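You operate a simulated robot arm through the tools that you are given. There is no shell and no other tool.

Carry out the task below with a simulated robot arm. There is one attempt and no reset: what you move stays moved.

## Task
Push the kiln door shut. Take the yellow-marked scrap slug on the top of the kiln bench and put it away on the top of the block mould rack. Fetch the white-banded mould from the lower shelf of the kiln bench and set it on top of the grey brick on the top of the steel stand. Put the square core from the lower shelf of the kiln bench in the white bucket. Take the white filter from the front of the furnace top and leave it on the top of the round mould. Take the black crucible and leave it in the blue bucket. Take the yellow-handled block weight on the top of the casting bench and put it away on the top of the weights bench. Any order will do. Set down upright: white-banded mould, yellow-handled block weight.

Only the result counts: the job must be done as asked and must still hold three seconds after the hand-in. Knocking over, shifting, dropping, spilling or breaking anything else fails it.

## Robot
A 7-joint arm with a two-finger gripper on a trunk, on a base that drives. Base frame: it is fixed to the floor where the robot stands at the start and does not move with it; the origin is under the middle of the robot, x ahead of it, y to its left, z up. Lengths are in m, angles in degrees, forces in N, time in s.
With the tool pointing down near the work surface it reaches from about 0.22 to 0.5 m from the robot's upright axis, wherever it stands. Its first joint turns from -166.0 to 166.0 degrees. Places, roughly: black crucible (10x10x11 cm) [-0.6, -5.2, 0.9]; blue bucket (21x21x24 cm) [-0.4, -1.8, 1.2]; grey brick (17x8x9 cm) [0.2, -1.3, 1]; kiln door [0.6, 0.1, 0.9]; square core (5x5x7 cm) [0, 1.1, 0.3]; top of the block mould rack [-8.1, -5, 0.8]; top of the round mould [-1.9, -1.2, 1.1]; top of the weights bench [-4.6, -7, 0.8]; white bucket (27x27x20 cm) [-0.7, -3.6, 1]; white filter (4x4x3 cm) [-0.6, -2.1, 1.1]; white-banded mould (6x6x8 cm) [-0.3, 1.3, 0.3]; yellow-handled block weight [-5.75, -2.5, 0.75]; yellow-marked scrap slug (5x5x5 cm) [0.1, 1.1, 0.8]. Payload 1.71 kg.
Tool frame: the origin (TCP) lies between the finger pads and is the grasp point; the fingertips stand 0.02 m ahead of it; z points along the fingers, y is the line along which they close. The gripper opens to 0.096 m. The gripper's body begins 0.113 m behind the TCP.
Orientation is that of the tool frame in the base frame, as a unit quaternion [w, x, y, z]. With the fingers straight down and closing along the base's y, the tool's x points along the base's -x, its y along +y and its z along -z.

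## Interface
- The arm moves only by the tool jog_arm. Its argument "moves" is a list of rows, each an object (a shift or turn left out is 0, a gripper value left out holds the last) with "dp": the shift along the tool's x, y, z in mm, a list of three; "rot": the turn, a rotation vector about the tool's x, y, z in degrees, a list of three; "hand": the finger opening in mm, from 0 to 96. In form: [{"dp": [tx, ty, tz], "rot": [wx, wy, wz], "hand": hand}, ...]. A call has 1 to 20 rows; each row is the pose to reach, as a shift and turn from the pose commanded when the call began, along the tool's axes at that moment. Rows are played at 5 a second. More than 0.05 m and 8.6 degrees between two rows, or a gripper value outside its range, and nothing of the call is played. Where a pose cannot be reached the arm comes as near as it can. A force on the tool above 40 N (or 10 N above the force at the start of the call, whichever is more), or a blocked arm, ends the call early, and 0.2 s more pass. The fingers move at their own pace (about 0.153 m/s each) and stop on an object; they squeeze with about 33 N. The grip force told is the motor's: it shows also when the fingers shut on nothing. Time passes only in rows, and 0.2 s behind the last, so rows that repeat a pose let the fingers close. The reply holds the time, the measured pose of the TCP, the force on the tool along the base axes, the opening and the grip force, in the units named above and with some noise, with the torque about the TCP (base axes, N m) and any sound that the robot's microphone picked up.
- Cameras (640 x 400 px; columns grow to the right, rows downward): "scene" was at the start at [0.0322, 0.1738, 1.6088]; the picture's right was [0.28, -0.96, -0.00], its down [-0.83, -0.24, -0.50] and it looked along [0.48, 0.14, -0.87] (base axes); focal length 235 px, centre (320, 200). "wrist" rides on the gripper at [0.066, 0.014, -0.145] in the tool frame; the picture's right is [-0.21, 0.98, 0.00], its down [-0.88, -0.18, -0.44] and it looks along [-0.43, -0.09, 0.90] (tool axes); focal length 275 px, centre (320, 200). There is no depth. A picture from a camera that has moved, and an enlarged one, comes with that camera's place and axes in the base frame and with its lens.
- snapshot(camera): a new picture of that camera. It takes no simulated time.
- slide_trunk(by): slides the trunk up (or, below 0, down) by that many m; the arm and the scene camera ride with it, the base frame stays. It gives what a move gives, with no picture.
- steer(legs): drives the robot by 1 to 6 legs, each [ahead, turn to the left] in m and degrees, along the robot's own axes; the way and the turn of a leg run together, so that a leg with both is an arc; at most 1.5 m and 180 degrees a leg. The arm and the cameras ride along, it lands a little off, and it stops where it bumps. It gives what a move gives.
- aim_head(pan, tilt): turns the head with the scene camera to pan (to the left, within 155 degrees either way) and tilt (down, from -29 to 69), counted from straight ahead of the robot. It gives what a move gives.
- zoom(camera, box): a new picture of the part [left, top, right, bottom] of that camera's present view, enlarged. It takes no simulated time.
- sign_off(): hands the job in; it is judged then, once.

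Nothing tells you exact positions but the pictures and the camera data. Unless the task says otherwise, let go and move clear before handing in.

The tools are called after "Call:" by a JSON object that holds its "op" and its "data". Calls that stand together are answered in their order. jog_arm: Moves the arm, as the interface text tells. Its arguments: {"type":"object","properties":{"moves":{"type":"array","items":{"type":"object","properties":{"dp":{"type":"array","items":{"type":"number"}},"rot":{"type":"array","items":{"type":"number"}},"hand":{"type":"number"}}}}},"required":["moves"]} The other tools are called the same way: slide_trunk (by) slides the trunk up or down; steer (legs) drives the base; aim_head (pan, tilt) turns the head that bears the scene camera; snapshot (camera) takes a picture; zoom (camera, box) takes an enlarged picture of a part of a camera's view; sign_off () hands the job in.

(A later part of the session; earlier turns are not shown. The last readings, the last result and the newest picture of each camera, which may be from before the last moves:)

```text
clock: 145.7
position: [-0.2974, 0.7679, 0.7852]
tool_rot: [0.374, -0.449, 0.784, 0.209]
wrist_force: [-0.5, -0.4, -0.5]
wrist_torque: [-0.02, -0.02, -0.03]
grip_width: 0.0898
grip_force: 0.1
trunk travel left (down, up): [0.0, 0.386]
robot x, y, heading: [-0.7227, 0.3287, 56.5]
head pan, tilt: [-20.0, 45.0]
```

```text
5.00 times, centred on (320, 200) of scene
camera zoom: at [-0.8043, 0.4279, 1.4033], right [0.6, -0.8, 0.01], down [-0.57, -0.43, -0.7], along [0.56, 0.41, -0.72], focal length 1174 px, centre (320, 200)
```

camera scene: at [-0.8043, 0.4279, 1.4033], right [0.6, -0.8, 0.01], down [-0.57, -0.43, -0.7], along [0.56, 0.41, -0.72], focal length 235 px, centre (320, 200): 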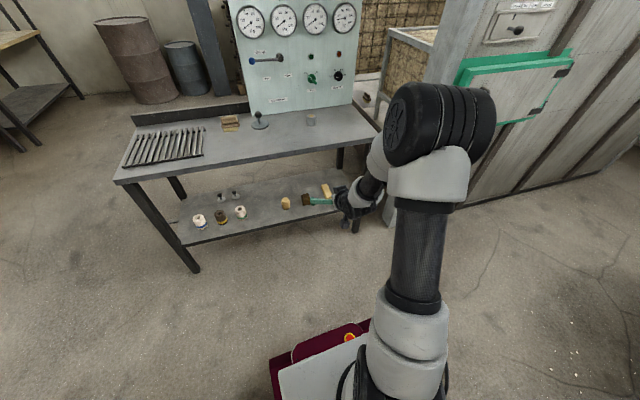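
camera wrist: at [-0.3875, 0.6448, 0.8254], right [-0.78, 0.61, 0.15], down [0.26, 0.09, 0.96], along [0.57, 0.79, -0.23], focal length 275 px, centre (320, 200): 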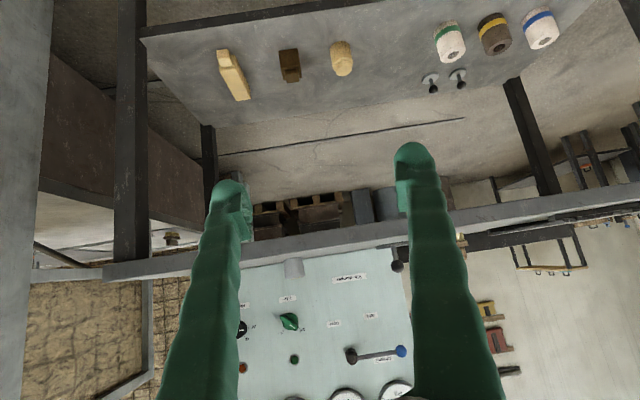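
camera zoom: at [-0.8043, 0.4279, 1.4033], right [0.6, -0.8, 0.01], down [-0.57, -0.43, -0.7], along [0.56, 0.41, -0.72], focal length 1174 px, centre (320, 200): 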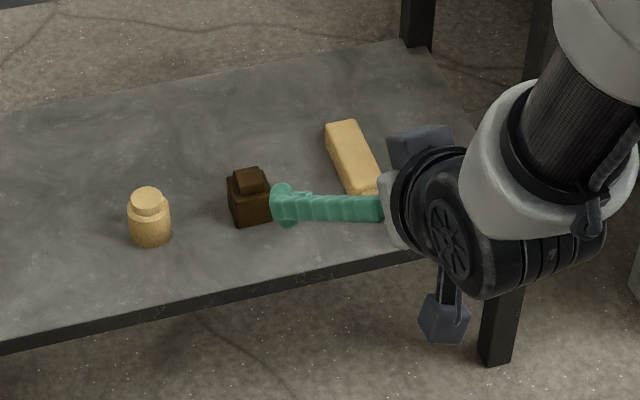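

The square core is the dark stepped block, aligned with the bench front. I'll square up to the bench and lower the gripper to shelf height.

Call:
{"op": "steer", "data": {"legs": [[0, -2]]}}

Call:
{"op": "jog_arm", "data": {"moves": [{"dp": [36, 0, 21], "rot": [0.2, 0, 0.2]}, {"dp": [72, 0, 41], "rot": [0.4, 0, 0.4]}, {"dp": [109, 1, 62], "rot": [0.7, 0, 0.5]}, {"dp": [145, 1, 82], "rot": [0.9, 0, 0.7]}, {"dp": [181, 1, 103], "rot": [1.1, 0, 0.9]}, {"dp": [217, 2, 124], "rot": [1.3, 0, 1.1]}, {"dp": [253, 2, 144], "rot": [1.5, 0, 1.3]}, {"dp": [290, 2, 165], "rot": [1.8, 0, 1.4]}, {"dp": [326, 3, 185], "rot": [2, 0, 1.6]}, {"dp": [362, 3, 206], "rot": [2.2, 0, 1.8]}, {"dp": [362, 3, 206], "rot": [2.2, 0, 1.8]}]}}

Call:
{"op": "steer", "data": {"legs": [[0.26, 0]]}}

Call:
{"op": "jog_arm", "data": {"moves": [{"dp": [0, 0, 0]}, {"dp": [0, 0, 0]}]}}

Call:
{"op": "snapshot", "data": {"camera": "wrist"}}

Call:
{"op": "snapshot", "data": {"camera": "scene"}}

```text
clock: 146.5
position: [-0.2814, 0.7539, 0.7856]
tool_rot: [0.378, -0.436, 0.791, 0.204]
wrist_force: [-0.3, -0.3, 0.3]
wrist_torque: [0.01, 0.0, -0.01]
grip_width: 0.0901
grip_force: 0.0
trunk travel left (down, up): [0.0, 0.386]
robot x, y, heading: [-0.7233, 0.3234, 54.5]
head pan, tilt: [-20.0, 45.0]
```

```text
clock: 148.9
position: [-0.3216, 0.6918, 0.3794]
tool_rot: [0.389, -0.414, 0.799, 0.197]
wrist_force: [-0.7, 0.4, 0.3]
wrist_torque: [0.03, -0.01, 0.0]
grip_width: 0.09
grip_force: 0.1
trunk travel left (down, up): [0.0, 0.386]
robot x, y, heading: [-0.7222, 0.322, 54.4]
head pan, tilt: [-20.0, 45.0]
```

```text
clock: 150.8
position: [-0.1736, 0.8997, 0.3809]
tool_rot: [0.389, -0.414, 0.799, 0.197]
wrist_force: [0.2, 0.0, 0.4]
wrist_torque: [0.01, 0.0, 0.02]
grip_width: 0.0902
grip_force: 0.1
trunk travel left (down, up): [0.0, 0.386]
robot x, y, heading: [-0.5724, 0.5304, 54.2]
head pan, tilt: [-20.0, 45.0]
```

```text
clock: 151.4
position: [-0.1778, 0.8937, 0.3901]
tool_rot: [0.396, -0.412, 0.796, 0.199]
wrist_force: [0.6, -0.8, 1.2]
wrist_torque: [0.01, -0.03, 0.0]
grip_width: 0.0901
grip_force: 0.0
trunk travel left (down, up): [0.0, 0.386]
robot x, y, heading: [-0.5743, 0.5296, 54.8]
head pan, tilt: [-20.0, 45.0]
```

```text
taken
camera wrist: at [-0.2791, 0.7769, 0.4249], right [-0.72, 0.67, 0.16], down [0.25, 0.04, 0.97], along [0.64, 0.74, -0.2], focal length 275 px, centre (320, 200)
```

wrist: 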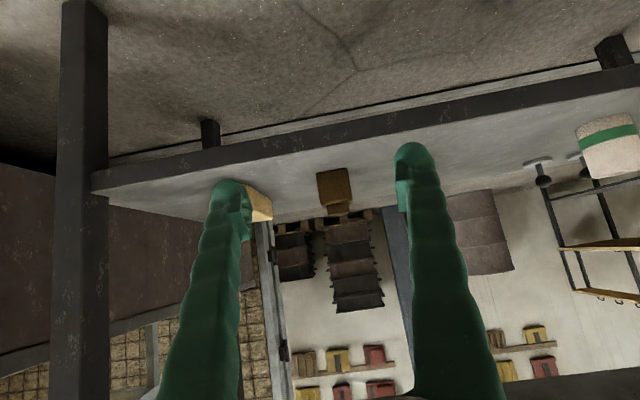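

```text
taken
camera scene: at [-0.6528, 0.638, 1.4032], right [0.57, -0.82, 0.01], down [-0.59, -0.41, -0.7], along [0.58, 0.39, -0.72], focal length 235 px, centre (320, 200)
```

scene: 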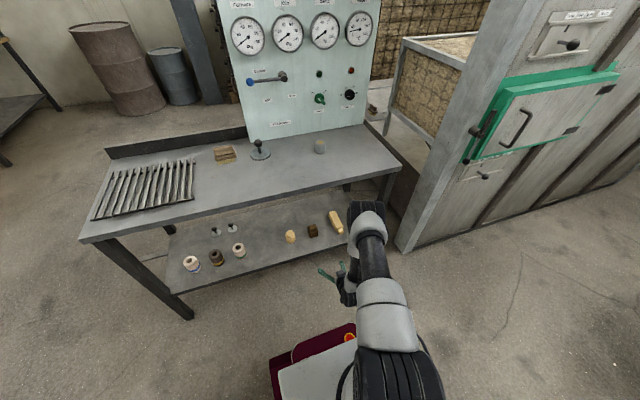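

The core is straight ahead, about 0.26 m away. I'll drive another 0.11 m, then extend the arm.

Call:
{"op": "steer", "data": {"legs": [[0.11, 0]]}}

Call:
{"op": "jog_arm", "data": {"moves": [{"dp": [0, 0, 0]}, {"dp": [0, 0, 0]}]}}

Call:
{"op": "snapshot", "data": {"camera": "wrist"}}

```text
clock: 152.6
position: [-0.1128, 0.9845, 0.3888]
tool_rot: [0.396, -0.412, 0.796, 0.2]
wrist_force: [0.0, -0.3, -0.1]
wrist_torque: [0.02, -0.04, 0.02]
grip_width: 0.0902
grip_force: 0.0
trunk travel left (down, up): [0.0, 0.386]
robot x, y, heading: [-0.5047, 0.6196, 54.4]
head pan, tilt: [-20.0, 45.0]
```

```text
clock: 153.2
position: [-0.1172, 0.9788, 0.3977]
tool_rot: [0.402, -0.411, 0.793, 0.204]
wrist_force: [0.4, -0.1, 0.6]
wrist_torque: [0.03, 0.0, -0.01]
grip_width: 0.09
grip_force: 0.1
trunk travel left (down, up): [0.0, 0.386]
robot x, y, heading: [-0.5126, 0.6237, 54.6]
head pan, tilt: [-20.0, 45.0]
```

```text
taken
camera wrist: at [-0.2183, 0.8629, 0.4306], right [-0.73, 0.67, 0.16], down [0.24, 0.03, 0.97], along [0.64, 0.74, -0.18], focal length 275 px, centre (320, 200)
```

wrist: 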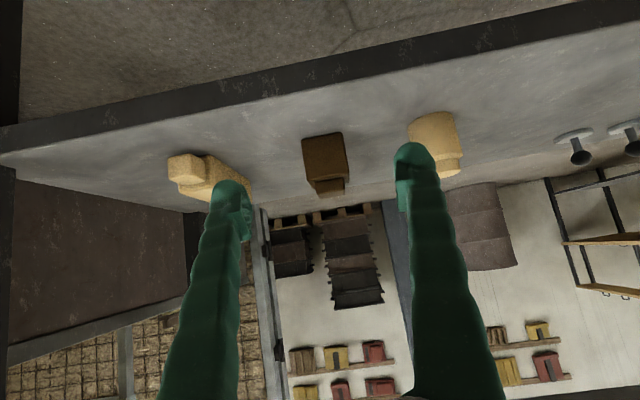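

The core is centred with clear space on both sides. I'll extend to it.

Call:
{"op": "jog_arm", "data": {"moves": [{"dp": [-8, 0, 35]}, {"dp": [-16, 0, 69]}, {"dp": [-25, 1, 103]}, {"dp": [-33, 1, 138]}, {"dp": [-33, 1, 138]}]}}

Call:
{"op": "snapshot", "data": {"camera": "wrist"}}

Call:
{"op": "snapshot", "data": {"camera": "scene"}}

```text
clock: 154.4
position: [-0.0409, 1.0862, 0.3432]
tool_rot: [0.402, -0.41, 0.793, 0.203]
wrist_force: [0.1, 0.1, -0.5]
wrist_torque: [0.0, 0.02, -0.02]
grip_width: 0.0899
grip_force: 0.0
trunk travel left (down, up): [0.0, 0.386]
robot x, y, heading: [-0.5104, 0.6218, 54.6]
head pan, tilt: [-20.0, 45.0]
```

```text
taken
camera wrist: at [-0.1439, 0.9699, 0.3751], right [-0.73, 0.67, 0.16], down [0.24, 0.03, 0.97], along [0.64, 0.74, -0.18], focal length 275 px, centre (320, 200)
```

wrist: 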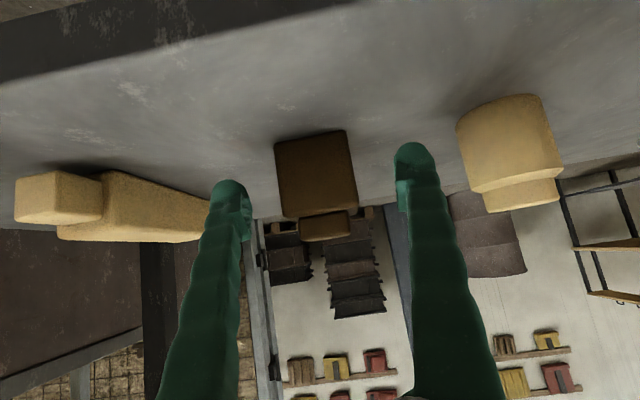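

```text
taken
camera scene: at [-0.588, 0.729, 1.4032], right [0.57, -0.82, 0.01], down [-0.59, -0.41, -0.7], along [0.58, 0.39, -0.72], focal length 235 px, centre (320, 200)
```

scene: 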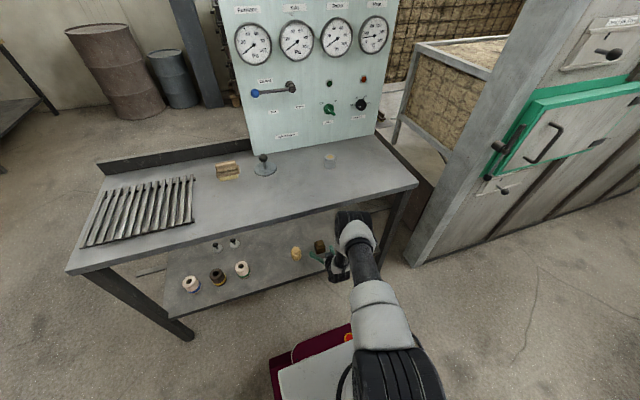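

About 4 cm remain. I'll finish the approach and close on the core.

Call:
{"op": "jog_arm", "data": {"moves": [{"dp": [-4, -1, 19]}, {"dp": [-8, -2, 38]}, {"dp": [-8, -2, 38]}, {"dp": [-8, -2, 38], "hand": 65}, {"dp": [-8, -2, 38], "hand": 40}, {"dp": [-8, -2, 38], "hand": 25}, {"dp": [-8, -2, 38], "hand": 25}, {"dp": [-8, -2, 38], "hand": 25}]}}

Call:
{"op": "snapshot", "data": {"camera": "wrist"}}

```text
clock: 156.2
position: [-0.0181, 1.1137, 0.3248]
tool_rot: [0.402, -0.41, 0.793, 0.203]
wrist_force: [0.5, 0.4, 0.1]
wrist_torque: [0.03, 0.01, -0.02]
grip_width: 0.0535
grip_force: 32.7
trunk travel left (down, up): [0.0, 0.386]
robot x, y, heading: [-0.5081, 0.6258, 54.2]
head pan, tilt: [-20.0, 45.0]
```

```text
taken
camera wrist: at [-0.1211, 0.9966, 0.3578], right [-0.73, 0.67, 0.16], down [0.24, 0.03, 0.97], along [0.64, 0.74, -0.18], focal length 275 px, centre (320, 200)
```

wrist: 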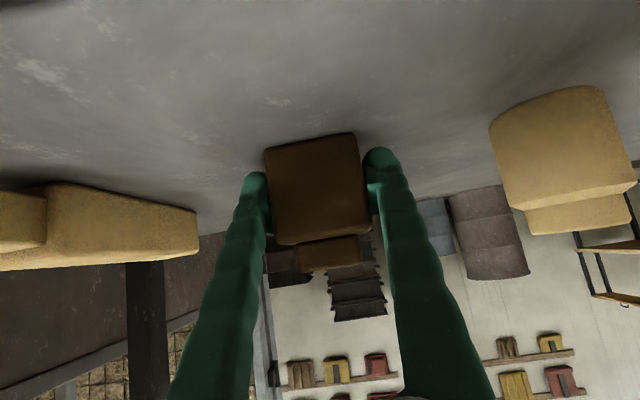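

Core gripped at 53.5 mm. Lifting and backing away.

Call:
{"op": "jog_arm", "data": {"moves": [{"dp": [-10, 0, -8]}, {"dp": [-20, 0, -15]}, {"dp": [-30, 0, -23]}, {"dp": [-40, 0, -30]}, {"dp": [-40, 0, -30]}]}}

Call:
{"op": "steer", "data": {"legs": [[-0.5, 0]]}}

Call:
{"op": "slide_trunk", "data": {"by": 0.386}}

Call:
{"op": "jog_arm", "data": {"moves": [{"dp": [-10, 0, -40]}, {"dp": [-20, 0, -80]}, {"dp": [-35, 0, -120]}, {"dp": [-60, 0, -155]}, {"dp": [-90, 0, -190]}, {"dp": [-90, 0, -190]}]}}

Call:
{"op": "snapshot", "data": {"camera": "wrist"}}

```text
clock: 157.4
position: [-0.0195, 1.1133, 0.3745]
tool_rot: [0.402, -0.41, 0.793, 0.202]
wrist_force: [-0.3, 0.6, -1.1]
wrist_torque: [-0.03, 0.0, 0.04]
grip_width: 0.0541
grip_force: 32.5
trunk travel left (down, up): [0.0, 0.386]
robot x, y, heading: [-0.5102, 0.6248, 54.5]
head pan, tilt: [-20.0, 45.0]
```

```text
clock: 160.6
position: [-0.3113, 0.7095, 0.3742]
tool_rot: [0.401, -0.415, 0.791, 0.205]
wrist_force: [1.1, 0.5, -1.4]
wrist_torque: [-0.01, 0.02, 0.01]
grip_width: 0.0537
grip_force: 33.2
trunk travel left (down, up): [0.0, 0.386]
robot x, y, heading: [-0.7958, 0.2123, 55.2]
head pan, tilt: [-20.0, 45.0]
```

```text
clock: 164.3
position: [-0.3148, 0.7065, 0.7706]
tool_rot: [0.407, -0.413, 0.788, 0.208]
wrist_force: [0.5, 1.4, -2.6]
wrist_torque: [0.02, 0.0, -0.02]
grip_width: 0.0539
grip_force: 33.3
trunk travel left (down, up): [-0.386, 0.0]
robot x, y, heading: [-0.7985, 0.216, 55.3]
head pan, tilt: [-20.0, 45.0]
```

```text
clock: 165.7
position: [-0.3736, 0.6212, 0.9539]
tool_rot: [0.405, -0.413, 0.788, 0.208]
wrist_force: [0.3, -0.4, -2.5]
wrist_torque: [0.0, 0.04, 0.03]
grip_width: 0.0539
grip_force: 32.7
trunk travel left (down, up): [-0.386, 0.0]
robot x, y, heading: [-0.7946, 0.215, 55.3]
head pan, tilt: [-20.0, 45.0]
```

```text
taken
camera wrist: at [-0.4753, 0.5026, 0.9857], right [-0.74, 0.66, 0.16], down [0.23, 0.02, 0.97], along [0.64, 0.75, -0.17], focal length 275 px, centre (320, 200)
```

wrist: 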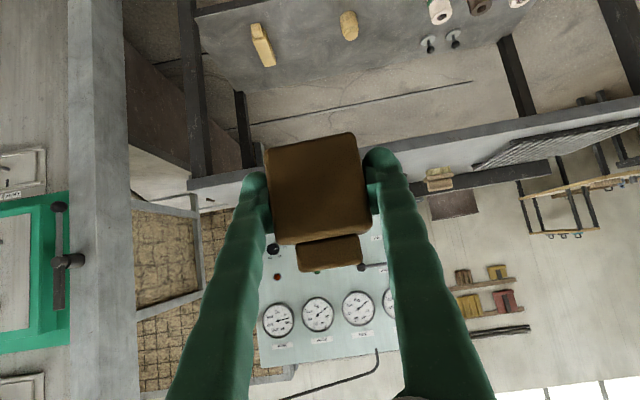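

The core is held securely. I'll drive through the corridor between the furnace and the round mould toward the white bucket and look around on the way.

Call:
{"op": "steer", "data": {"legs": [[0, -130], [0.97, 0], [0, -52.2], [1.1, 0]]}}

Call:
{"op": "aim_head", "data": {"pan": 20, "tilt": 20}}

Call:
{"op": "snapshot", "data": {"camera": "scene"}}

Call:
{"op": "aim_head", "data": {"pan": 80, "tilt": 25}}

Call:
{"op": "snapshot", "data": {"camera": "scene"}}

Call:
{"op": "aim_head", "data": {"pan": -60, "tilt": 25}}

Call:
{"op": "snapshot", "data": {"camera": "scene"}}

```text
clock: 185.9
position: [-1.6221, -2.0081, 0.9554]
tool_rot: [0.204, 0.793, 0.403, -0.409]
wrist_force: [0.4, -0.9, -1.6]
wrist_torque: [-0.01, 0.0, 0.0]
grip_width: 0.0538
grip_force: 32.9
trunk travel left (down, up): [-0.386, 0.0]
robot x, y, heading: [-1.1891, -1.6091, -126.2]
head pan, tilt: [-20.0, 45.0]
```

```text
clock: 187.0
position: [-1.6124, -1.9976, 0.9649]
tool_rot: [0.207, 0.79, 0.401, -0.416]
wrist_force: [-0.8, -0.3, -1.6]
wrist_torque: [-0.01, 0.01, -0.04]
grip_width: 0.0536
grip_force: 33.2
trunk travel left (down, up): [-0.386, 0.0]
robot x, y, heading: [-1.1901, -1.6158, -126.5]
head pan, tilt: [20.0, 20.0]
```

```text
taken
camera scene: at [-1.0709, -1.7688, 1.8261], right [-0.96, 0.28, -0.01], down [0.11, 0.34, -0.93], along [-0.26, -0.9, -0.36], focal length 235 px, centre (320, 200)
```

scene: 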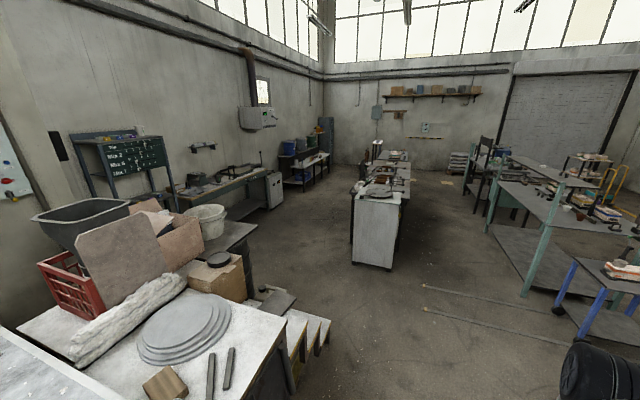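

```text
clock: 188.3
position: [-1.6126, -1.9976, 0.9639]
tool_rot: [0.207, 0.79, 0.401, -0.415]
wrist_force: [-0.1, 0.2, -2.4]
wrist_torque: [0.03, 0.02, -0.01]
grip_width: 0.0537
grip_force: 32.8
trunk travel left (down, up): [-0.386, 0.0]
robot x, y, heading: [-1.1917, -1.6116, -126.2]
head pan, tilt: [80.0, 25.0]
```

```text
taken
camera scene: at [-0.9812, -1.7463, 1.8193], right [-0.72, -0.69, -0.02], down [-0.28, 0.32, -0.91], along [0.63, -0.65, -0.43], focal length 235 px, centre (320, 200)
```

scene: 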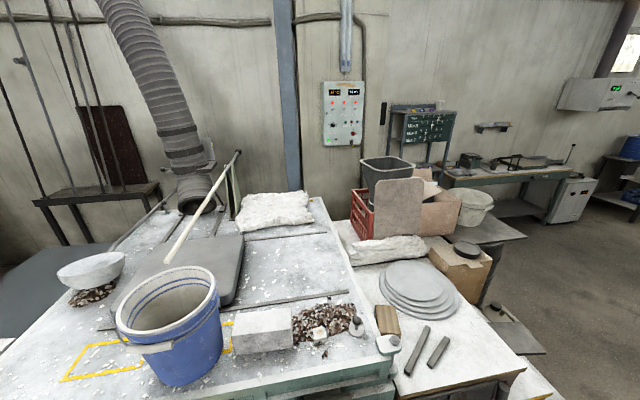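

```text
clock: 190.5
position: [-1.6123, -1.9964, 0.9648]
tool_rot: [0.206, 0.79, 0.401, -0.415]
wrist_force: [0.4, -0.4, -1.9]
wrist_torque: [0.03, -0.03, 0.01]
grip_width: 0.0537
grip_force: 33.3
trunk travel left (down, up): [-0.386, 0.0]
robot x, y, heading: [-1.1882, -1.6145, -126.2]
head pan, tilt: [-60.0, 25.0]
```

```text
taken
camera scene: at [-1.1364, -1.6697, 1.8187], right [0.11, 0.99, 0.01], down [0.43, -0.03, -0.9], along [-0.9, 0.1, -0.43], focal length 235 px, centre (320, 200)
```

scene: 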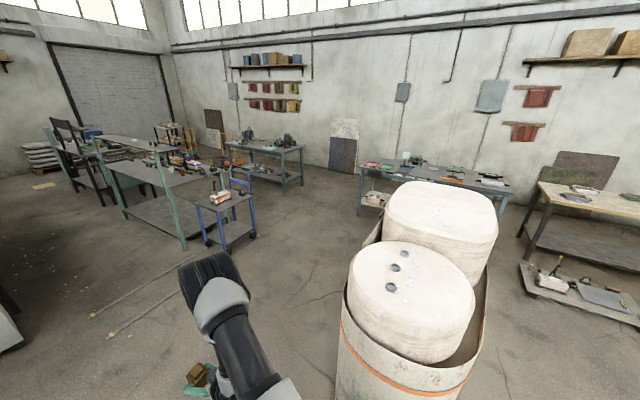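

I now see the layout: the blue bucket, the filter pile and a white block are on the furnace top, and the white bucket sits on a dark table beyond the white cabinet. I'll drive 1 m further down the corridor for a closer look.

Call:
{"op": "steer", "data": {"legs": [[1.0, -0.6]]}}

Call:
{"op": "aim_head", "data": {"pan": 50, "tilt": 35}}

Call:
{"op": "snapshot", "data": {"camera": "scene"}}

Call:
{"op": "aim_head", "data": {"pan": 0, "tilt": 35}}

Call:
{"op": "snapshot", "data": {"camera": "scene"}}

```text
clock: 196.2
position: [-2.2188, -2.8384, 0.9634]
tool_rot: [0.208, 0.788, 0.405, -0.414]
wrist_force: [0.4, -0.2, -1.2]
wrist_torque: [0.02, 0.0, 0.01]
grip_width: 0.0537
grip_force: 34.1
trunk travel left (down, up): [-0.386, 0.0]
robot x, y, heading: [-1.7954, -2.4481, -125.7]
head pan, tilt: [-60.0, 25.0]
```

```text
clock: 198.1
position: [-2.2079, -2.8272, 0.9732]
tool_rot: [0.212, 0.785, 0.403, -0.42]
wrist_force: [-0.1, 0.6, -2.0]
wrist_torque: [-0.02, -0.01, 0.01]
grip_width: 0.054
grip_force: 33.2
trunk travel left (down, up): [-0.386, 0.0]
robot x, y, heading: [-1.7967, -2.4478, -125.7]
head pan, tilt: [50.0, 35.0]
```

```text
taken
camera scene: at [-1.6302, -2.6003, 1.8028], right [-0.97, -0.25, -0.01], down [-0.13, 0.57, -0.81], along [0.21, -0.79, -0.58], focal length 235 px, centre (320, 200)
```

scene: 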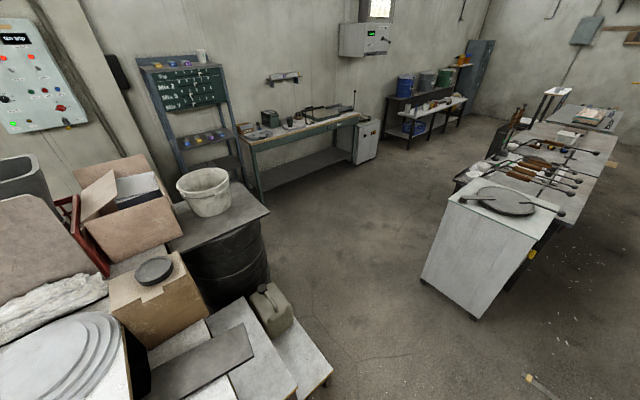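

```text
clock: 199.2
position: [-2.208, -2.8271, 0.9731]
tool_rot: [0.212, 0.785, 0.403, -0.421]
wrist_force: [0.2, -0.9, -1.5]
wrist_torque: [0.01, -0.04, -0.01]
grip_width: 0.0536
grip_force: 33.2
trunk travel left (down, up): [-0.386, 0.0]
robot x, y, heading: [-1.7989, -2.4483, -125.8]
head pan, tilt: [0.0, 35.0]
```

```text
taken
camera scene: at [-1.7032, -2.5866, 1.8023], right [-0.81, 0.58, 0.0], down [0.34, 0.48, -0.81], along [-0.47, -0.66, -0.59], focal length 235 px, centre (320, 200)
```

scene: 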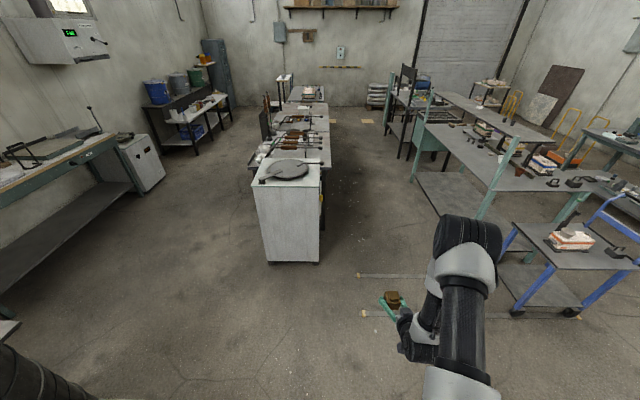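

The white bucket stands on a dark board over a drum. Its rim centre is about (-0.71, -3.53, 1.135), and open floor lies to its right. I'll raise the arm, steepen the tool to about 30°, and drive around to face it.

Call:
{"op": "jog_arm", "data": {"moves": [{"dp": [-32, 0, -21], "rot": [0, 3.7, 0]}, {"dp": [-64, 0, -43], "rot": [0, 7.4, 0]}, {"dp": [-96, 0, -64], "rot": [0, 11.1, 0]}, {"dp": [-128, 0, -86], "rot": [0, 14.8, 0]}, {"dp": [-160, 0, -107], "rot": [0, 18.5, 0]}, {"dp": [-192, 0, -128], "rot": [0, 22.2, 0]}, {"dp": [-224, 0, -150], "rot": [0, 26, 0]}, {"dp": [-224, 0, -150], "rot": [0, 26, 0]}]}}

Call:
{"op": "steer", "data": {"legs": [[0.51, -1.1], [0, 66.2], [0.8, 0], [0.8, 0], [0, 113.8]]}}

Call:
{"op": "aim_head", "data": {"pan": 0, "tilt": 40}}

Call:
{"op": "snapshot", "data": {"camera": "scene"}}

Call:
{"op": "snapshot", "data": {"camera": "wrist"}}

```text
clock: 201.0
position: [-2.2064, -2.8284, 1.2412]
tool_rot: [0.113, 0.86, 0.44, -0.233]
wrist_force: [-0.2, 0.3, -2.2]
wrist_torque: [0.02, -0.06, 0.0]
grip_width: 0.0536
grip_force: 33.2
trunk travel left (down, up): [-0.386, 0.0]
robot x, y, heading: [-1.7935, -2.4497, -125.7]
head pan, tilt: [0.0, 35.0]
```

```text
clock: 221.7
position: [-0.8847, -3.9124, 1.2413]
tool_rot: [0.235, -0.422, 0.869, 0.109]
wrist_force: [0.0, 0.3, -2.0]
wrist_torque: [-0.01, 0.04, -0.03]
grip_width: 0.0536
grip_force: 33.1
trunk travel left (down, up): [-0.386, 0.0]
robot x, y, heading: [-1.3038, -4.2774, 52.2]
head pan, tilt: [0.0, 35.0]
```

```text
clock: 222.3
position: [-0.8977, -3.9263, 1.2458]
tool_rot: [0.243, -0.423, 0.866, 0.109]
wrist_force: [-0.3, -0.5, -1.6]
wrist_torque: [0.03, 0.0, 0.01]
grip_width: 0.0537
grip_force: 33.4
trunk travel left (down, up): [-0.386, 0.0]
robot x, y, heading: [-1.3064, -4.2762, 51.8]
head pan, tilt: [0.0, 40.0]
```

```text
taken
camera scene: at [-1.3933, -4.1398, 1.7947], right [0.79, -0.61, 0.0], down [-0.4, -0.52, -0.76], along [0.47, 0.6, -0.65], focal length 235 px, centre (320, 200)
```

scene: 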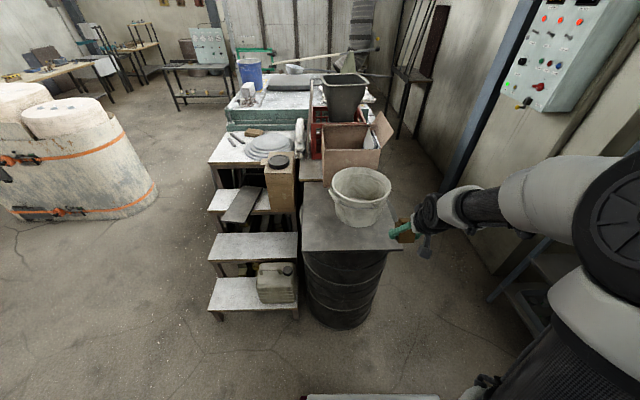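

```text
taken
camera wrist: at [-0.9909, -4.0176, 1.3366], right [-0.66, 0.75, 0.09], down [0.46, 0.31, 0.83], along [0.59, 0.59, -0.54], focal length 275 px, centre (320, 200)
```

wrist: 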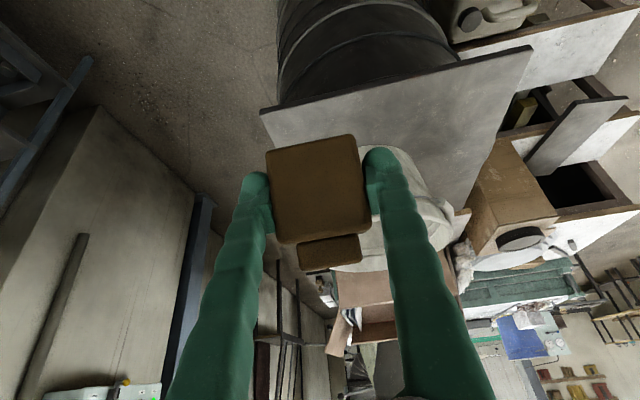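

The bucket is ahead and slightly right, about 0.95 m from my axis. I'll raise the core a bit for rim clearance and then drive closer.

Call:
{"op": "jog_arm", "data": {"moves": [{"dp": [-20, 0, -34]}, {"dp": [-26, 0, -43]}, {"dp": [-26, 0, -43]}]}}

Call:
{"op": "steer", "data": {"legs": [[0.3, 0]]}}

Call:
{"op": "jog_arm", "data": {"moves": [{"dp": [0, 0, 0]}, {"dp": [0, 0, 0]}]}}

Call:
{"op": "snapshot", "data": {"camera": "scene"}}

Call:
{"op": "snapshot", "data": {"camera": "wrist"}}

```text
clock: 223.2
position: [-0.8956, -3.9218, 1.2951]
tool_rot: [0.243, -0.422, 0.867, 0.109]
wrist_force: [0.0, 0.4, -2.0]
wrist_torque: [-0.02, -0.03, 0.01]
grip_width: 0.0538
grip_force: 33.0
trunk travel left (down, up): [-0.386, 0.0]
robot x, y, heading: [-1.3043, -4.2747, 52.3]
head pan, tilt: [0.0, 40.0]
```

```text
clock: 225.3
position: [-0.7192, -3.697, 1.3006]
tool_rot: [0.246, -0.423, 0.865, 0.113]
wrist_force: [0.7, -0.4, -2.6]
wrist_torque: [-0.06, 0.06, 0.04]
grip_width: 0.0536
grip_force: 32.5
trunk travel left (down, up): [-0.386, 0.0]
robot x, y, heading: [-1.1249, -4.0416, 52.0]
head pan, tilt: [0.0, 40.0]
```

```text
clock: 225.9
position: [-0.7201, -3.6964, 1.2989]
tool_rot: [0.247, -0.422, 0.865, 0.109]
wrist_force: [-0.4, -1.3, -1.7]
wrist_torque: [0.02, -0.01, -0.02]
grip_width: 0.0535
grip_force: 33.0
trunk travel left (down, up): [-0.386, 0.0]
robot x, y, heading: [-1.1232, -4.0435, 52.3]
head pan, tilt: [0.0, 40.0]
```

```text
taken
camera scene: at [-1.2132, -3.9087, 1.7948], right [0.79, -0.61, 0.0], down [-0.4, -0.52, -0.76], along [0.46, 0.6, -0.65], focal length 235 px, centre (320, 200)
```

scene: 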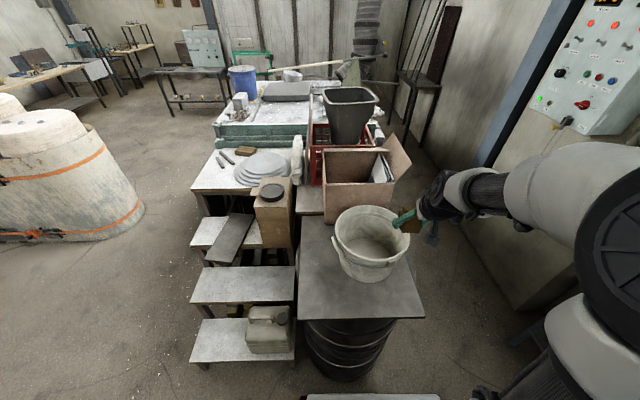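

```text
taken
camera wrist: at [-0.8156, -3.7882, 1.388], right [-0.66, 0.75, 0.09], down [0.45, 0.3, 0.84], along [0.6, 0.59, -0.54], focal length 275 px, centre (320, 200)
```

wrist: 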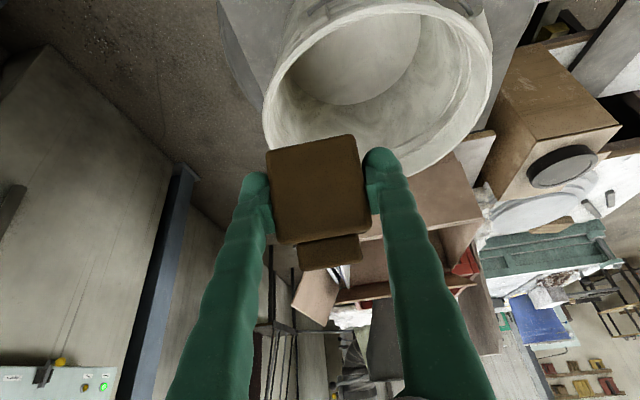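

The rim is centred near (-0.71, -3.57) at z≈1.14. I'll make the tool nearly vertical while moving over the bucket, and then lower.

Call:
{"op": "jog_arm", "data": {"moves": [{"dp": [-18, 14, 22], "rot": [0, 4.2, 0]}, {"dp": [-36, 28, 44], "rot": [0, 8.4, 0]}, {"dp": [-53, 42, 66], "rot": [0, 12.6, 0]}, {"dp": [-71, 56, 88], "rot": [0, 16.8, 0]}, {"dp": [-89, 70, 110], "rot": [0, 21, 0]}, {"dp": [-89, 70, 110], "rot": [0, 21, 0]}]}}

Call:
{"op": "snapshot", "data": {"camera": "scene"}}

Call:
{"op": "snapshot", "data": {"camera": "wrist"}}

```text
clock: 227.3
position: [-0.6924, -3.5516, 1.2527]
tool_rot: [0.085, -0.435, 0.896, 0.033]
wrist_force: [-0.4, 0.1, -1.8]
wrist_torque: [0.01, 0.02, -0.02]
grip_width: 0.0535
grip_force: 33.3
trunk travel left (down, up): [-0.386, 0.0]
robot x, y, heading: [-1.1233, -4.0471, 52.0]
head pan, tilt: [0.0, 40.0]
```

```text
taken
camera scene: at [-1.2113, -3.9083, 1.795], right [0.79, -0.61, 0.0], down [-0.4, -0.52, -0.76], along [0.46, 0.6, -0.65], focal length 235 px, centre (320, 200)
```

scene: 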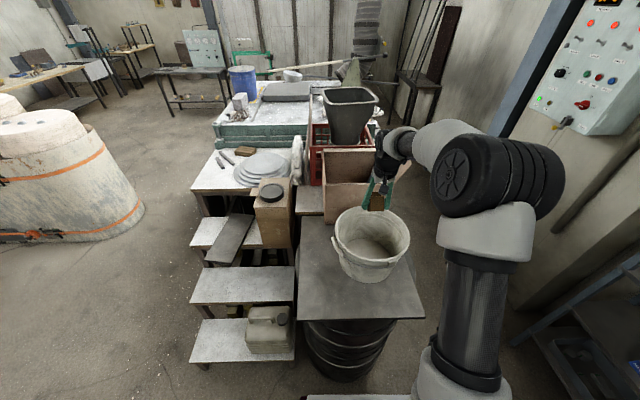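

```text
taken
camera wrist: at [-0.7617, -3.6116, 1.3839], right [-0.64, 0.77, 0.02], down [0.62, 0.51, 0.6], along [0.45, 0.4, -0.8], focal length 275 px, centre (320, 200)
```

wrist: 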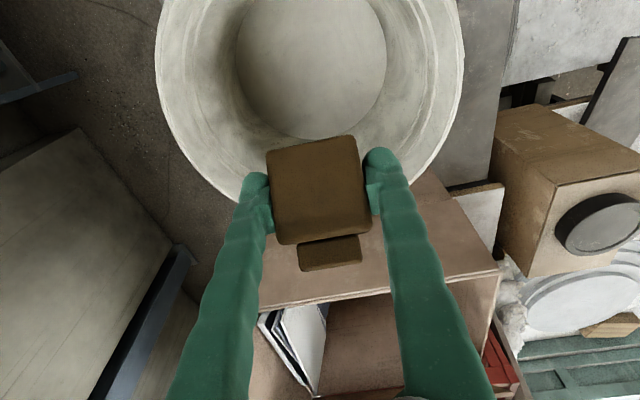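

The core is centred over the bucket opening. Lowering it inside.

Call:
{"op": "jog_arm", "data": {"moves": [{"dp": [7, 0.5, 37]}, {"dp": [13, 1, 73]}, {"dp": [20, 2, 110]}, {"dp": [27, 2, 146]}, {"dp": [34, 3, 183]}, {"dp": [38, 3, 208]}, {"dp": [38, 3, 208]}]}}

Call:
{"op": "snapshot", "data": {"camera": "scene"}}

Call:
{"op": "snapshot", "data": {"camera": "wrist"}}

```text
clock: 228.9
position: [-0.6912, -3.5499, 1.0394]
tool_rot: [0.084, -0.437, 0.895, 0.035]
wrist_force: [-0.6, 0.1, -1.7]
wrist_torque: [0.05, 0.0, 0.01]
grip_width: 0.0539
grip_force: 33.0
trunk travel left (down, up): [-0.386, 0.0]
robot x, y, heading: [-1.123, -4.0476, 52.2]
head pan, tilt: [0.0, 40.0]
```

```text
taken
camera scene: at [-1.2104, -3.9063, 1.7948], right [0.79, -0.61, 0.0], down [-0.4, -0.52, -0.76], along [0.46, 0.6, -0.66], focal length 235 px, centre (320, 200)
```

scene: 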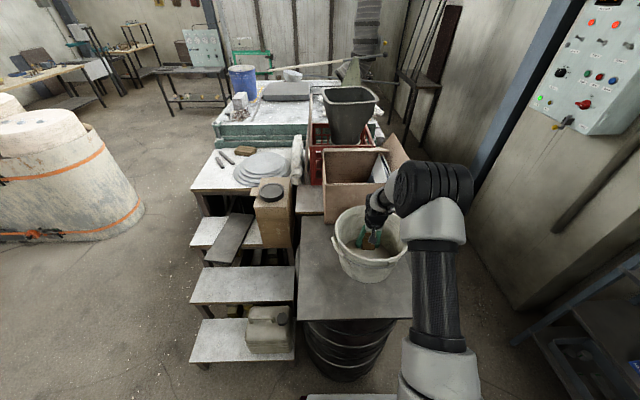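

```text
taken
camera wrist: at [-0.7602, -3.61, 1.1698], right [-0.64, 0.76, 0.02], down [0.62, 0.51, 0.6], along [0.45, 0.4, -0.8], focal length 275 px, centre (320, 200)
```

wrist: 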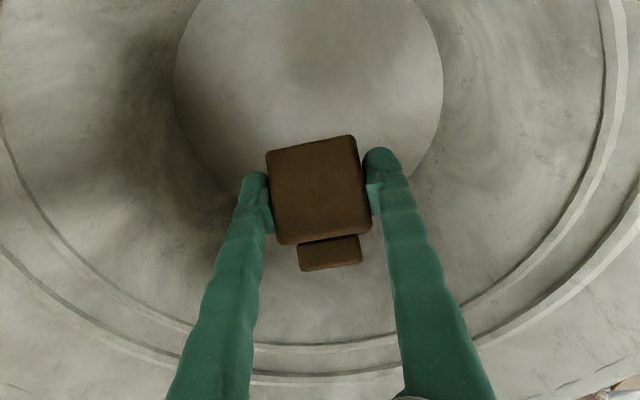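

The core is inside the bucket. I'll lower a little more and release.

Call:
{"op": "jog_arm", "data": {"moves": [{"dp": [2, 0, 12]}, {"dp": [4, 0.5, 24]}, {"dp": [6, 0.5, 34]}, {"dp": [6, 0.5, 34]}]}}

Call:
{"op": "jog_arm", "data": {"moves": [{"dp": [0, 0, 0], "hand": 60}, {"dp": [0, 0, 0], "hand": 75}, {"dp": [0, 0, 0], "hand": 80}, {"dp": [0, 0, 0], "hand": 80}]}}

Call:
{"op": "snapshot", "data": {"camera": "wrist"}}

```text
clock: 229.9
position: [-0.6913, -3.5493, 1.0057]
tool_rot: [0.084, -0.436, 0.895, 0.033]
wrist_force: [0.3, -0.5, -1.9]
wrist_torque: [0.01, 0.01, -0.01]
grip_width: 0.0537
grip_force: 33.5
trunk travel left (down, up): [-0.386, 0.0]
robot x, y, heading: [-1.1255, -4.045, 51.8]
head pan, tilt: [0.0, 40.0]
```

```text
clock: 230.9
position: [-0.6917, -3.5491, 1.0053]
tool_rot: [0.085, -0.435, 0.896, 0.034]
wrist_force: [0.2, 0.4, 0.6]
wrist_torque: [0.03, 0.02, -0.01]
grip_width: 0.08
grip_force: 0.1
trunk travel left (down, up): [-0.386, 0.0]
robot x, y, heading: [-1.1259, -4.0424, 51.9]
head pan, tilt: [0.0, 40.0]
```

```text
taken
camera wrist: at [-0.7604, -3.6094, 1.1358], right [-0.64, 0.76, 0.02], down [0.62, 0.51, 0.6], along [0.45, 0.4, -0.8], focal length 275 px, centre (320, 200)
```

wrist: 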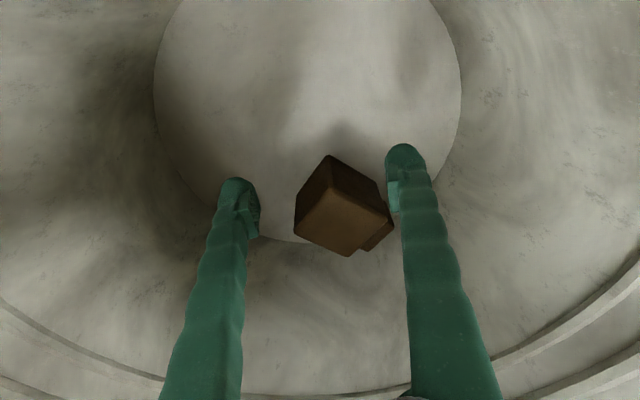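

Core released in the bucket. I'll raise the gripper straight out and verify.

Call:
{"op": "jog_arm", "data": {"moves": [{"dp": [-8, 0, -45]}, {"dp": [-16, 0, -90]}, {"dp": [-24, -1, -135]}, {"dp": [-32, -1, -180]}, {"dp": [-40, -1, -225]}, {"dp": [-46, -1, -255]}, {"dp": [-46, -1, -255]}]}}

Call:
{"op": "snapshot", "data": {"camera": "wrist"}}

Call:
{"op": "aim_head", "data": {"pan": -90, "tilt": 30}}

Call:
{"op": "snapshot", "data": {"camera": "scene"}}

Call:
{"op": "aim_head", "data": {"pan": -140, "tilt": 30}}

Call:
{"op": "snapshot", "data": {"camera": "scene"}}

```text
clock: 232.5
position: [-0.6961, -3.547, 1.265]
tool_rot: [0.084, -0.436, 0.895, 0.033]
wrist_force: [-0.5, 0.1, -0.3]
wrist_torque: [-0.01, 0.0, -0.01]
grip_width: 0.0799
grip_force: 0.1
trunk travel left (down, up): [-0.386, 0.0]
robot x, y, heading: [-1.1219, -4.0428, 52.2]
head pan, tilt: [0.0, 40.0]
```

```text
taken
camera wrist: at [-0.7654, -3.6071, 1.3956], right [-0.64, 0.76, 0.02], down [0.62, 0.51, 0.6], along [0.45, 0.4, -0.8], focal length 275 px, centre (320, 200)
```

wrist: 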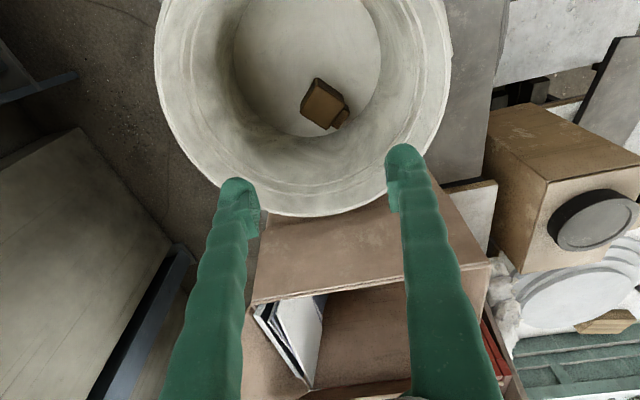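

```text
clock: 234.1
position: [-0.6967, -3.5474, 1.2653]
tool_rot: [0.083, -0.437, 0.895, 0.033]
wrist_force: [0.9, -0.8, 0.2]
wrist_torque: [0.01, 0.05, 0.01]
grip_width: 0.0797
grip_force: 0.1
trunk travel left (down, up): [-0.386, 0.0]
robot x, y, heading: [-1.1202, -4.0499, 52.2]
head pan, tilt: [-90.0, 30.0]
```

```text
taken
camera scene: at [-1.1907, -4.0286, 1.8115], right [-0.61, -0.79, 0.02], down [-0.4, 0.29, -0.87], along [0.68, -0.54, -0.5], focal length 235 px, centre (320, 200)
```

scene: 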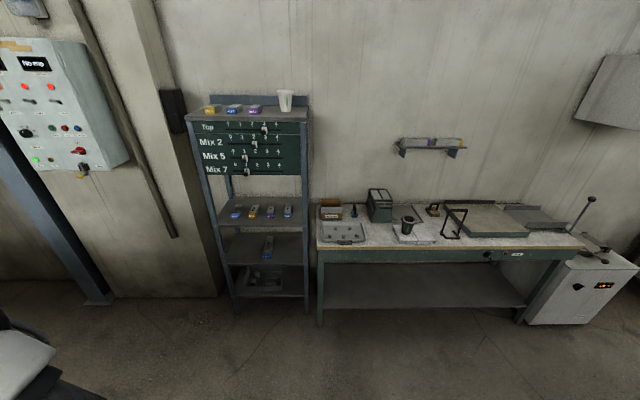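

```text
clock: 235.3
position: [-0.696, -3.547, 1.2651]
tool_rot: [0.084, -0.436, 0.896, 0.034]
wrist_force: [0.1, -0.4, -0.8]
wrist_torque: [0.03, 0.02, 0.0]
grip_width: 0.0801
grip_force: 0.1
trunk travel left (down, up): [-0.386, 0.0]
robot x, y, heading: [-1.1228, -4.0447, 52.1]
head pan, tilt: [-140.0, 30.0]
```

```text
taken
camera scene: at [-1.2586, -4.0636, 1.8127], right [-1.0, -0.04, 0.01], down [-0.03, 0.49, -0.87], along [0.03, -0.87, -0.49], focal length 235 px, centre (320, 200)
```

scene: 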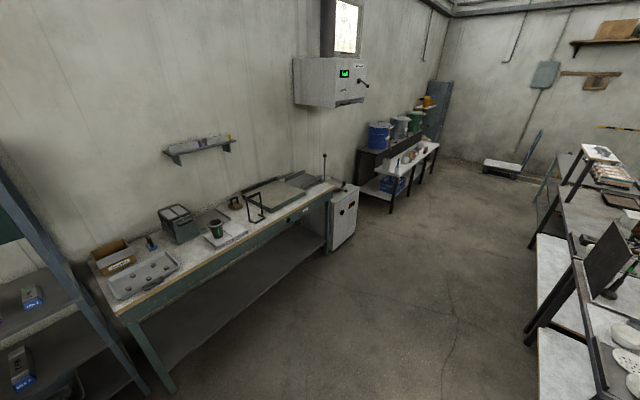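

The core lies in the white bucket. The black crucible is the cup on the green bench near (-0.55, -5.28). I'll zoom in on it.

Call:
{"op": "zoom", "data": {"camera": "scene", "box": [90, 170, 330, 320]}}

Call:
{"op": "aim_head", "data": {"pan": -115, "tilt": 35}}

Call:
{"op": "zoom", "data": {"camera": "scene", "box": [240, 130, 400, 250]}}

Call:
{"op": "snapshot", "data": {"camera": "scene"}}

```text
2.67 times, centred on (210, 245) of scene
camera zoom: at [-1.2586, -4.0636, 1.8127], right [-1.0, -0.04, 0.01], down [-0.03, 0.49, -0.87], along [0.03, -0.87, -0.49], focal length 626 px, centre (613, 80)
```

zoom: 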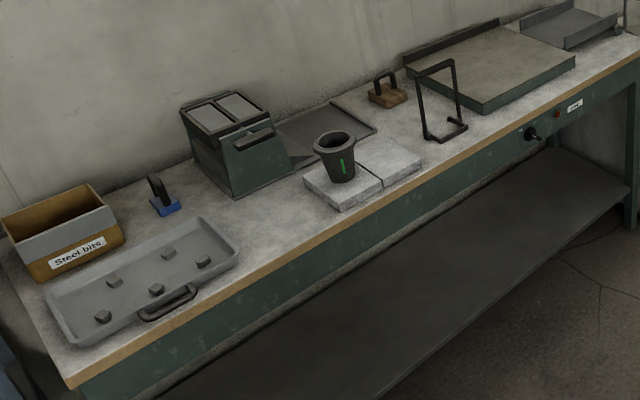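

```text
clock: 236.2
position: [-0.6968, -3.5463, 1.2649]
tool_rot: [0.085, -0.436, 0.895, 0.034]
wrist_force: [0.7, -0.2, 0.8]
wrist_torque: [0.01, -0.03, -0.01]
grip_width: 0.0798
grip_force: 0.0
trunk travel left (down, up): [-0.386, 0.0]
robot x, y, heading: [-1.1273, -4.0477, 52.4]
head pan, tilt: [-115.0, 35.0]
```

```text
3.33 times, centred on (320, 190) of scene
camera zoom: at [-1.2222, -4.0517, 1.8044], right [-0.89, -0.46, 0.02], down [-0.27, 0.5, -0.82], along [0.37, -0.74, -0.57], focal length 783 px, centre (320, 233)
```

zoom: 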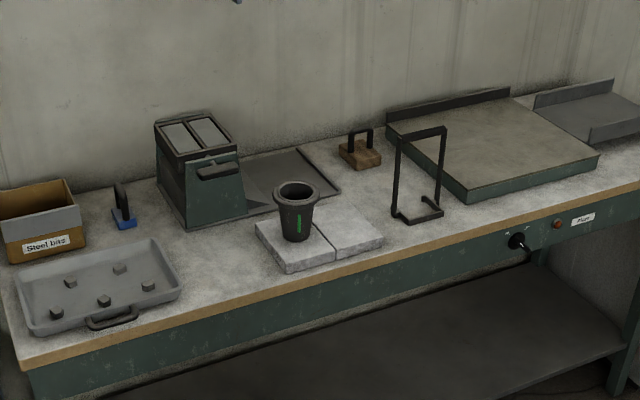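

```text
taken
camera scene: at [-1.2222, -4.0517, 1.8044], right [-0.89, -0.46, 0.02], down [-0.27, 0.5, -0.82], along [0.37, -0.74, -0.57], focal length 235 px, centre (320, 200)
```

scene: 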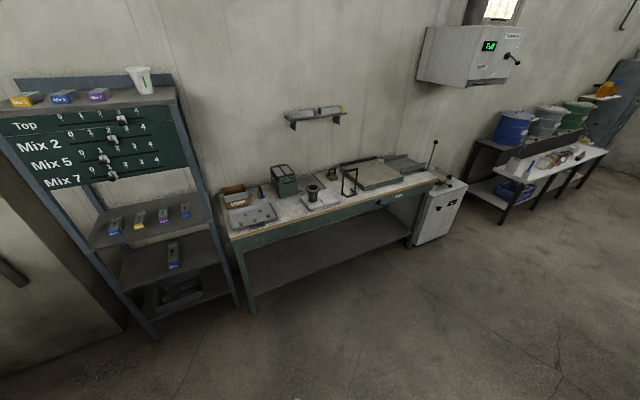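

The crucible is a tapered cup (wide rim, narrower body) on a plate near the bench front, so I'll grip it from the front below the rim. I'll back off and turn to face that bench, then set the arm.

Call:
{"op": "steer", "data": {"legs": [[-0.56, 0], [0, -89]]}}

Call:
{"op": "slide_trunk", "data": {"by": -0.15}}

Call:
{"op": "aim_head", "data": {"pan": 0, "tilt": 40}}

Call:
{"op": "snapshot", "data": {"camera": "scene"}}

Call:
{"op": "snapshot", "data": {"camera": "wrist"}}

```text
clock: 244.1
position: [-0.9519, -4.8995, 1.2644]
tool_rot: [0.084, 0.309, 0.947, -0.035]
wrist_force: [0.0, -0.6, -0.5]
wrist_torque: [0.02, -0.01, 0.03]
grip_width: 0.08
grip_force: 0.1
trunk travel left (down, up): [-0.386, 0.0]
robot x, y, heading: [-1.4599, -4.4862, -36.0]
head pan, tilt: [-115.0, 35.0]
```

```text
clock: 245.9
position: [-0.9676, -4.8883, 1.1252]
tool_rot: [0.092, 0.309, 0.946, -0.038]
wrist_force: [-0.4, -0.3, -0.5]
wrist_torque: [0.01, 0.01, -0.02]
grip_width: 0.0798
grip_force: 0.0
trunk travel left (down, up): [-0.236, 0.15]
robot x, y, heading: [-1.4582, -4.487, -36.0]
head pan, tilt: [-115.0, 35.0]
```

```text
clock: 247.8
position: [-0.9674, -4.8879, 1.1246]
tool_rot: [0.092, 0.309, 0.946, -0.038]
wrist_force: [0.1, 1.2, 0.8]
wrist_torque: [0.0, -0.01, -0.03]
grip_width: 0.08
grip_force: 0.0
trunk travel left (down, up): [-0.236, 0.15]
robot x, y, heading: [-1.457, -4.4845, -36.0]
head pan, tilt: [0.0, 40.0]
```

```text
taken
camera scene: at [-1.3262, -4.3912, 1.6449], right [-0.59, -0.81, 0.0], down [-0.53, 0.38, -0.76], along [0.61, -0.44, -0.66], focal length 235 px, centre (320, 200)
```

scene: 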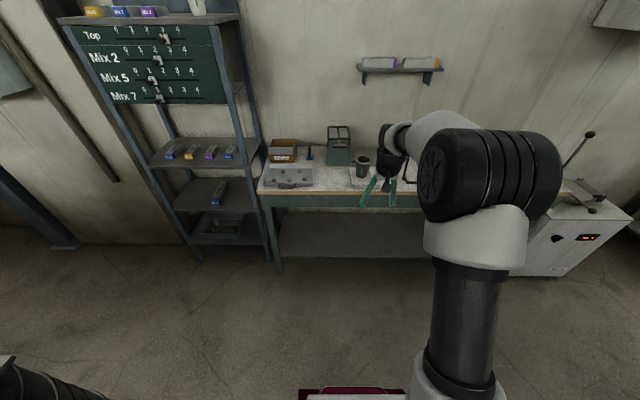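

```text
taken
camera wrist: at [-1.0333, -4.8192, 1.254], right [0.74, 0.67, 0.03], down [0.52, -0.6, 0.61], along [0.42, -0.44, -0.79], focal length 275 px, centre (320, 200)
```

wrist: 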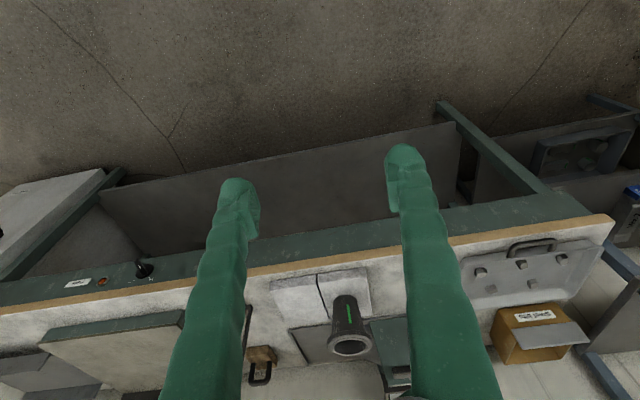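

The crucible rim is near (-0.548, -5.243, 0.96), about 1.18 m ahead and 0.08 m to the right. I'll set the arm low with a 50° tilt and open fingers, then drive in.

Call:
{"op": "jog_arm", "data": {"moves": [{"dp": [30, -6, 23], "rot": [0, -5.5, 0], "hand": 96}, {"dp": [60, -11, 45], "rot": [0, -11, 0], "hand": 96}, {"dp": [89, -17, 68], "rot": [0, -16.5, 0], "hand": 96}, {"dp": [119, -23, 90], "rot": [0, -22, 0], "hand": 96}, {"dp": [149, -29, 113], "rot": [0, -27.5, 0], "hand": 96}, {"dp": [178, -34, 135], "rot": [0, -33, 0], "hand": 96}, {"dp": [208, -40, 158], "rot": [0, -38.5, 0], "hand": 96}, {"dp": [208, -40, 158], "rot": [0, -38.5, 0], "hand": 96}]}}

Call:
{"op": "steer", "data": {"legs": [[0.45, -0.5]]}}

Call:
{"op": "jog_arm", "data": {"moves": [{"dp": [0, 0, 0]}, {"dp": [0, 0, 0]}]}}

Call:
{"op": "snapshot", "data": {"camera": "wrist"}}

Call:
{"op": "snapshot", "data": {"camera": "scene"}}

```text
clock: 249.6
position: [-1.1148, -4.847, 0.9233]
tool_rot: [0.401, 0.279, 0.861, -0.139]
wrist_force: [0.1, -0.3, -0.5]
wrist_torque: [-0.01, -0.01, 0.03]
grip_width: 0.0959
grip_force: 0.0
out of reach, approached as far as the arm can: row 7, 8
trunk travel left (down, up): [-0.236, 0.15]
robot x, y, heading: [-1.4594, -4.4863, -35.9]
head pan, tilt: [0.0, 40.0]
```

```text
clock: 252.5
position: [-0.7432, -5.1191, 0.9215]
tool_rot: [0.4, 0.281, 0.862, -0.139]
wrist_force: [0.2, 0.0, -0.6]
wrist_torque: [0.0, 0.01, -0.02]
grip_width: 0.0962
grip_force: 0.0
trunk travel left (down, up): [-0.236, 0.15]
robot x, y, heading: [-1.0856, -4.7588, -35.8]
head pan, tilt: [0.0, 40.0]
```

```text
clock: 253.1
position: [-0.7414, -5.1286, 0.9373]
tool_rot: [0.422, 0.275, 0.85, -0.154]
wrist_force: [-0.6, -0.4, 0.5]
wrist_torque: [-0.02, -0.02, 0.0]
grip_width: 0.0956
grip_force: 0.0
trunk travel left (down, up): [-0.236, 0.15]
robot x, y, heading: [-1.0883, -4.7557, -35.7]
head pan, tilt: [0.0, 40.0]
```

```text
taken
camera wrist: at [-0.8585, -5.0228, 0.9707], right [0.69, 0.71, 0.14], down [0.04, -0.22, 0.97], along [0.73, -0.66, -0.18], focal length 275 px, centre (320, 200)
```

wrist: 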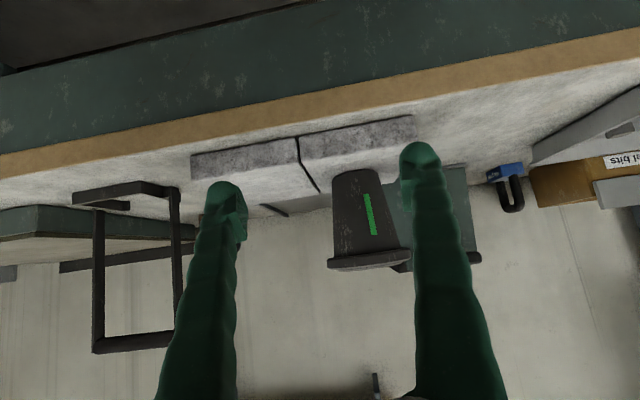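

```text
taken
camera scene: at [-0.9542, -4.6612, 1.6449], right [-0.59, -0.81, 0.0], down [-0.53, 0.39, -0.76], along [0.61, -0.44, -0.66], focal length 235 px, centre (320, 200)
```

scene: 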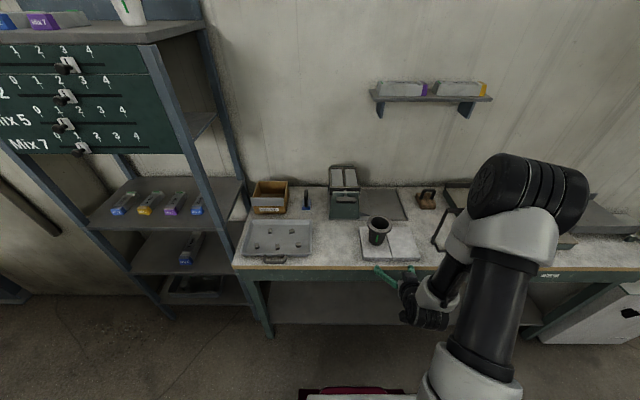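

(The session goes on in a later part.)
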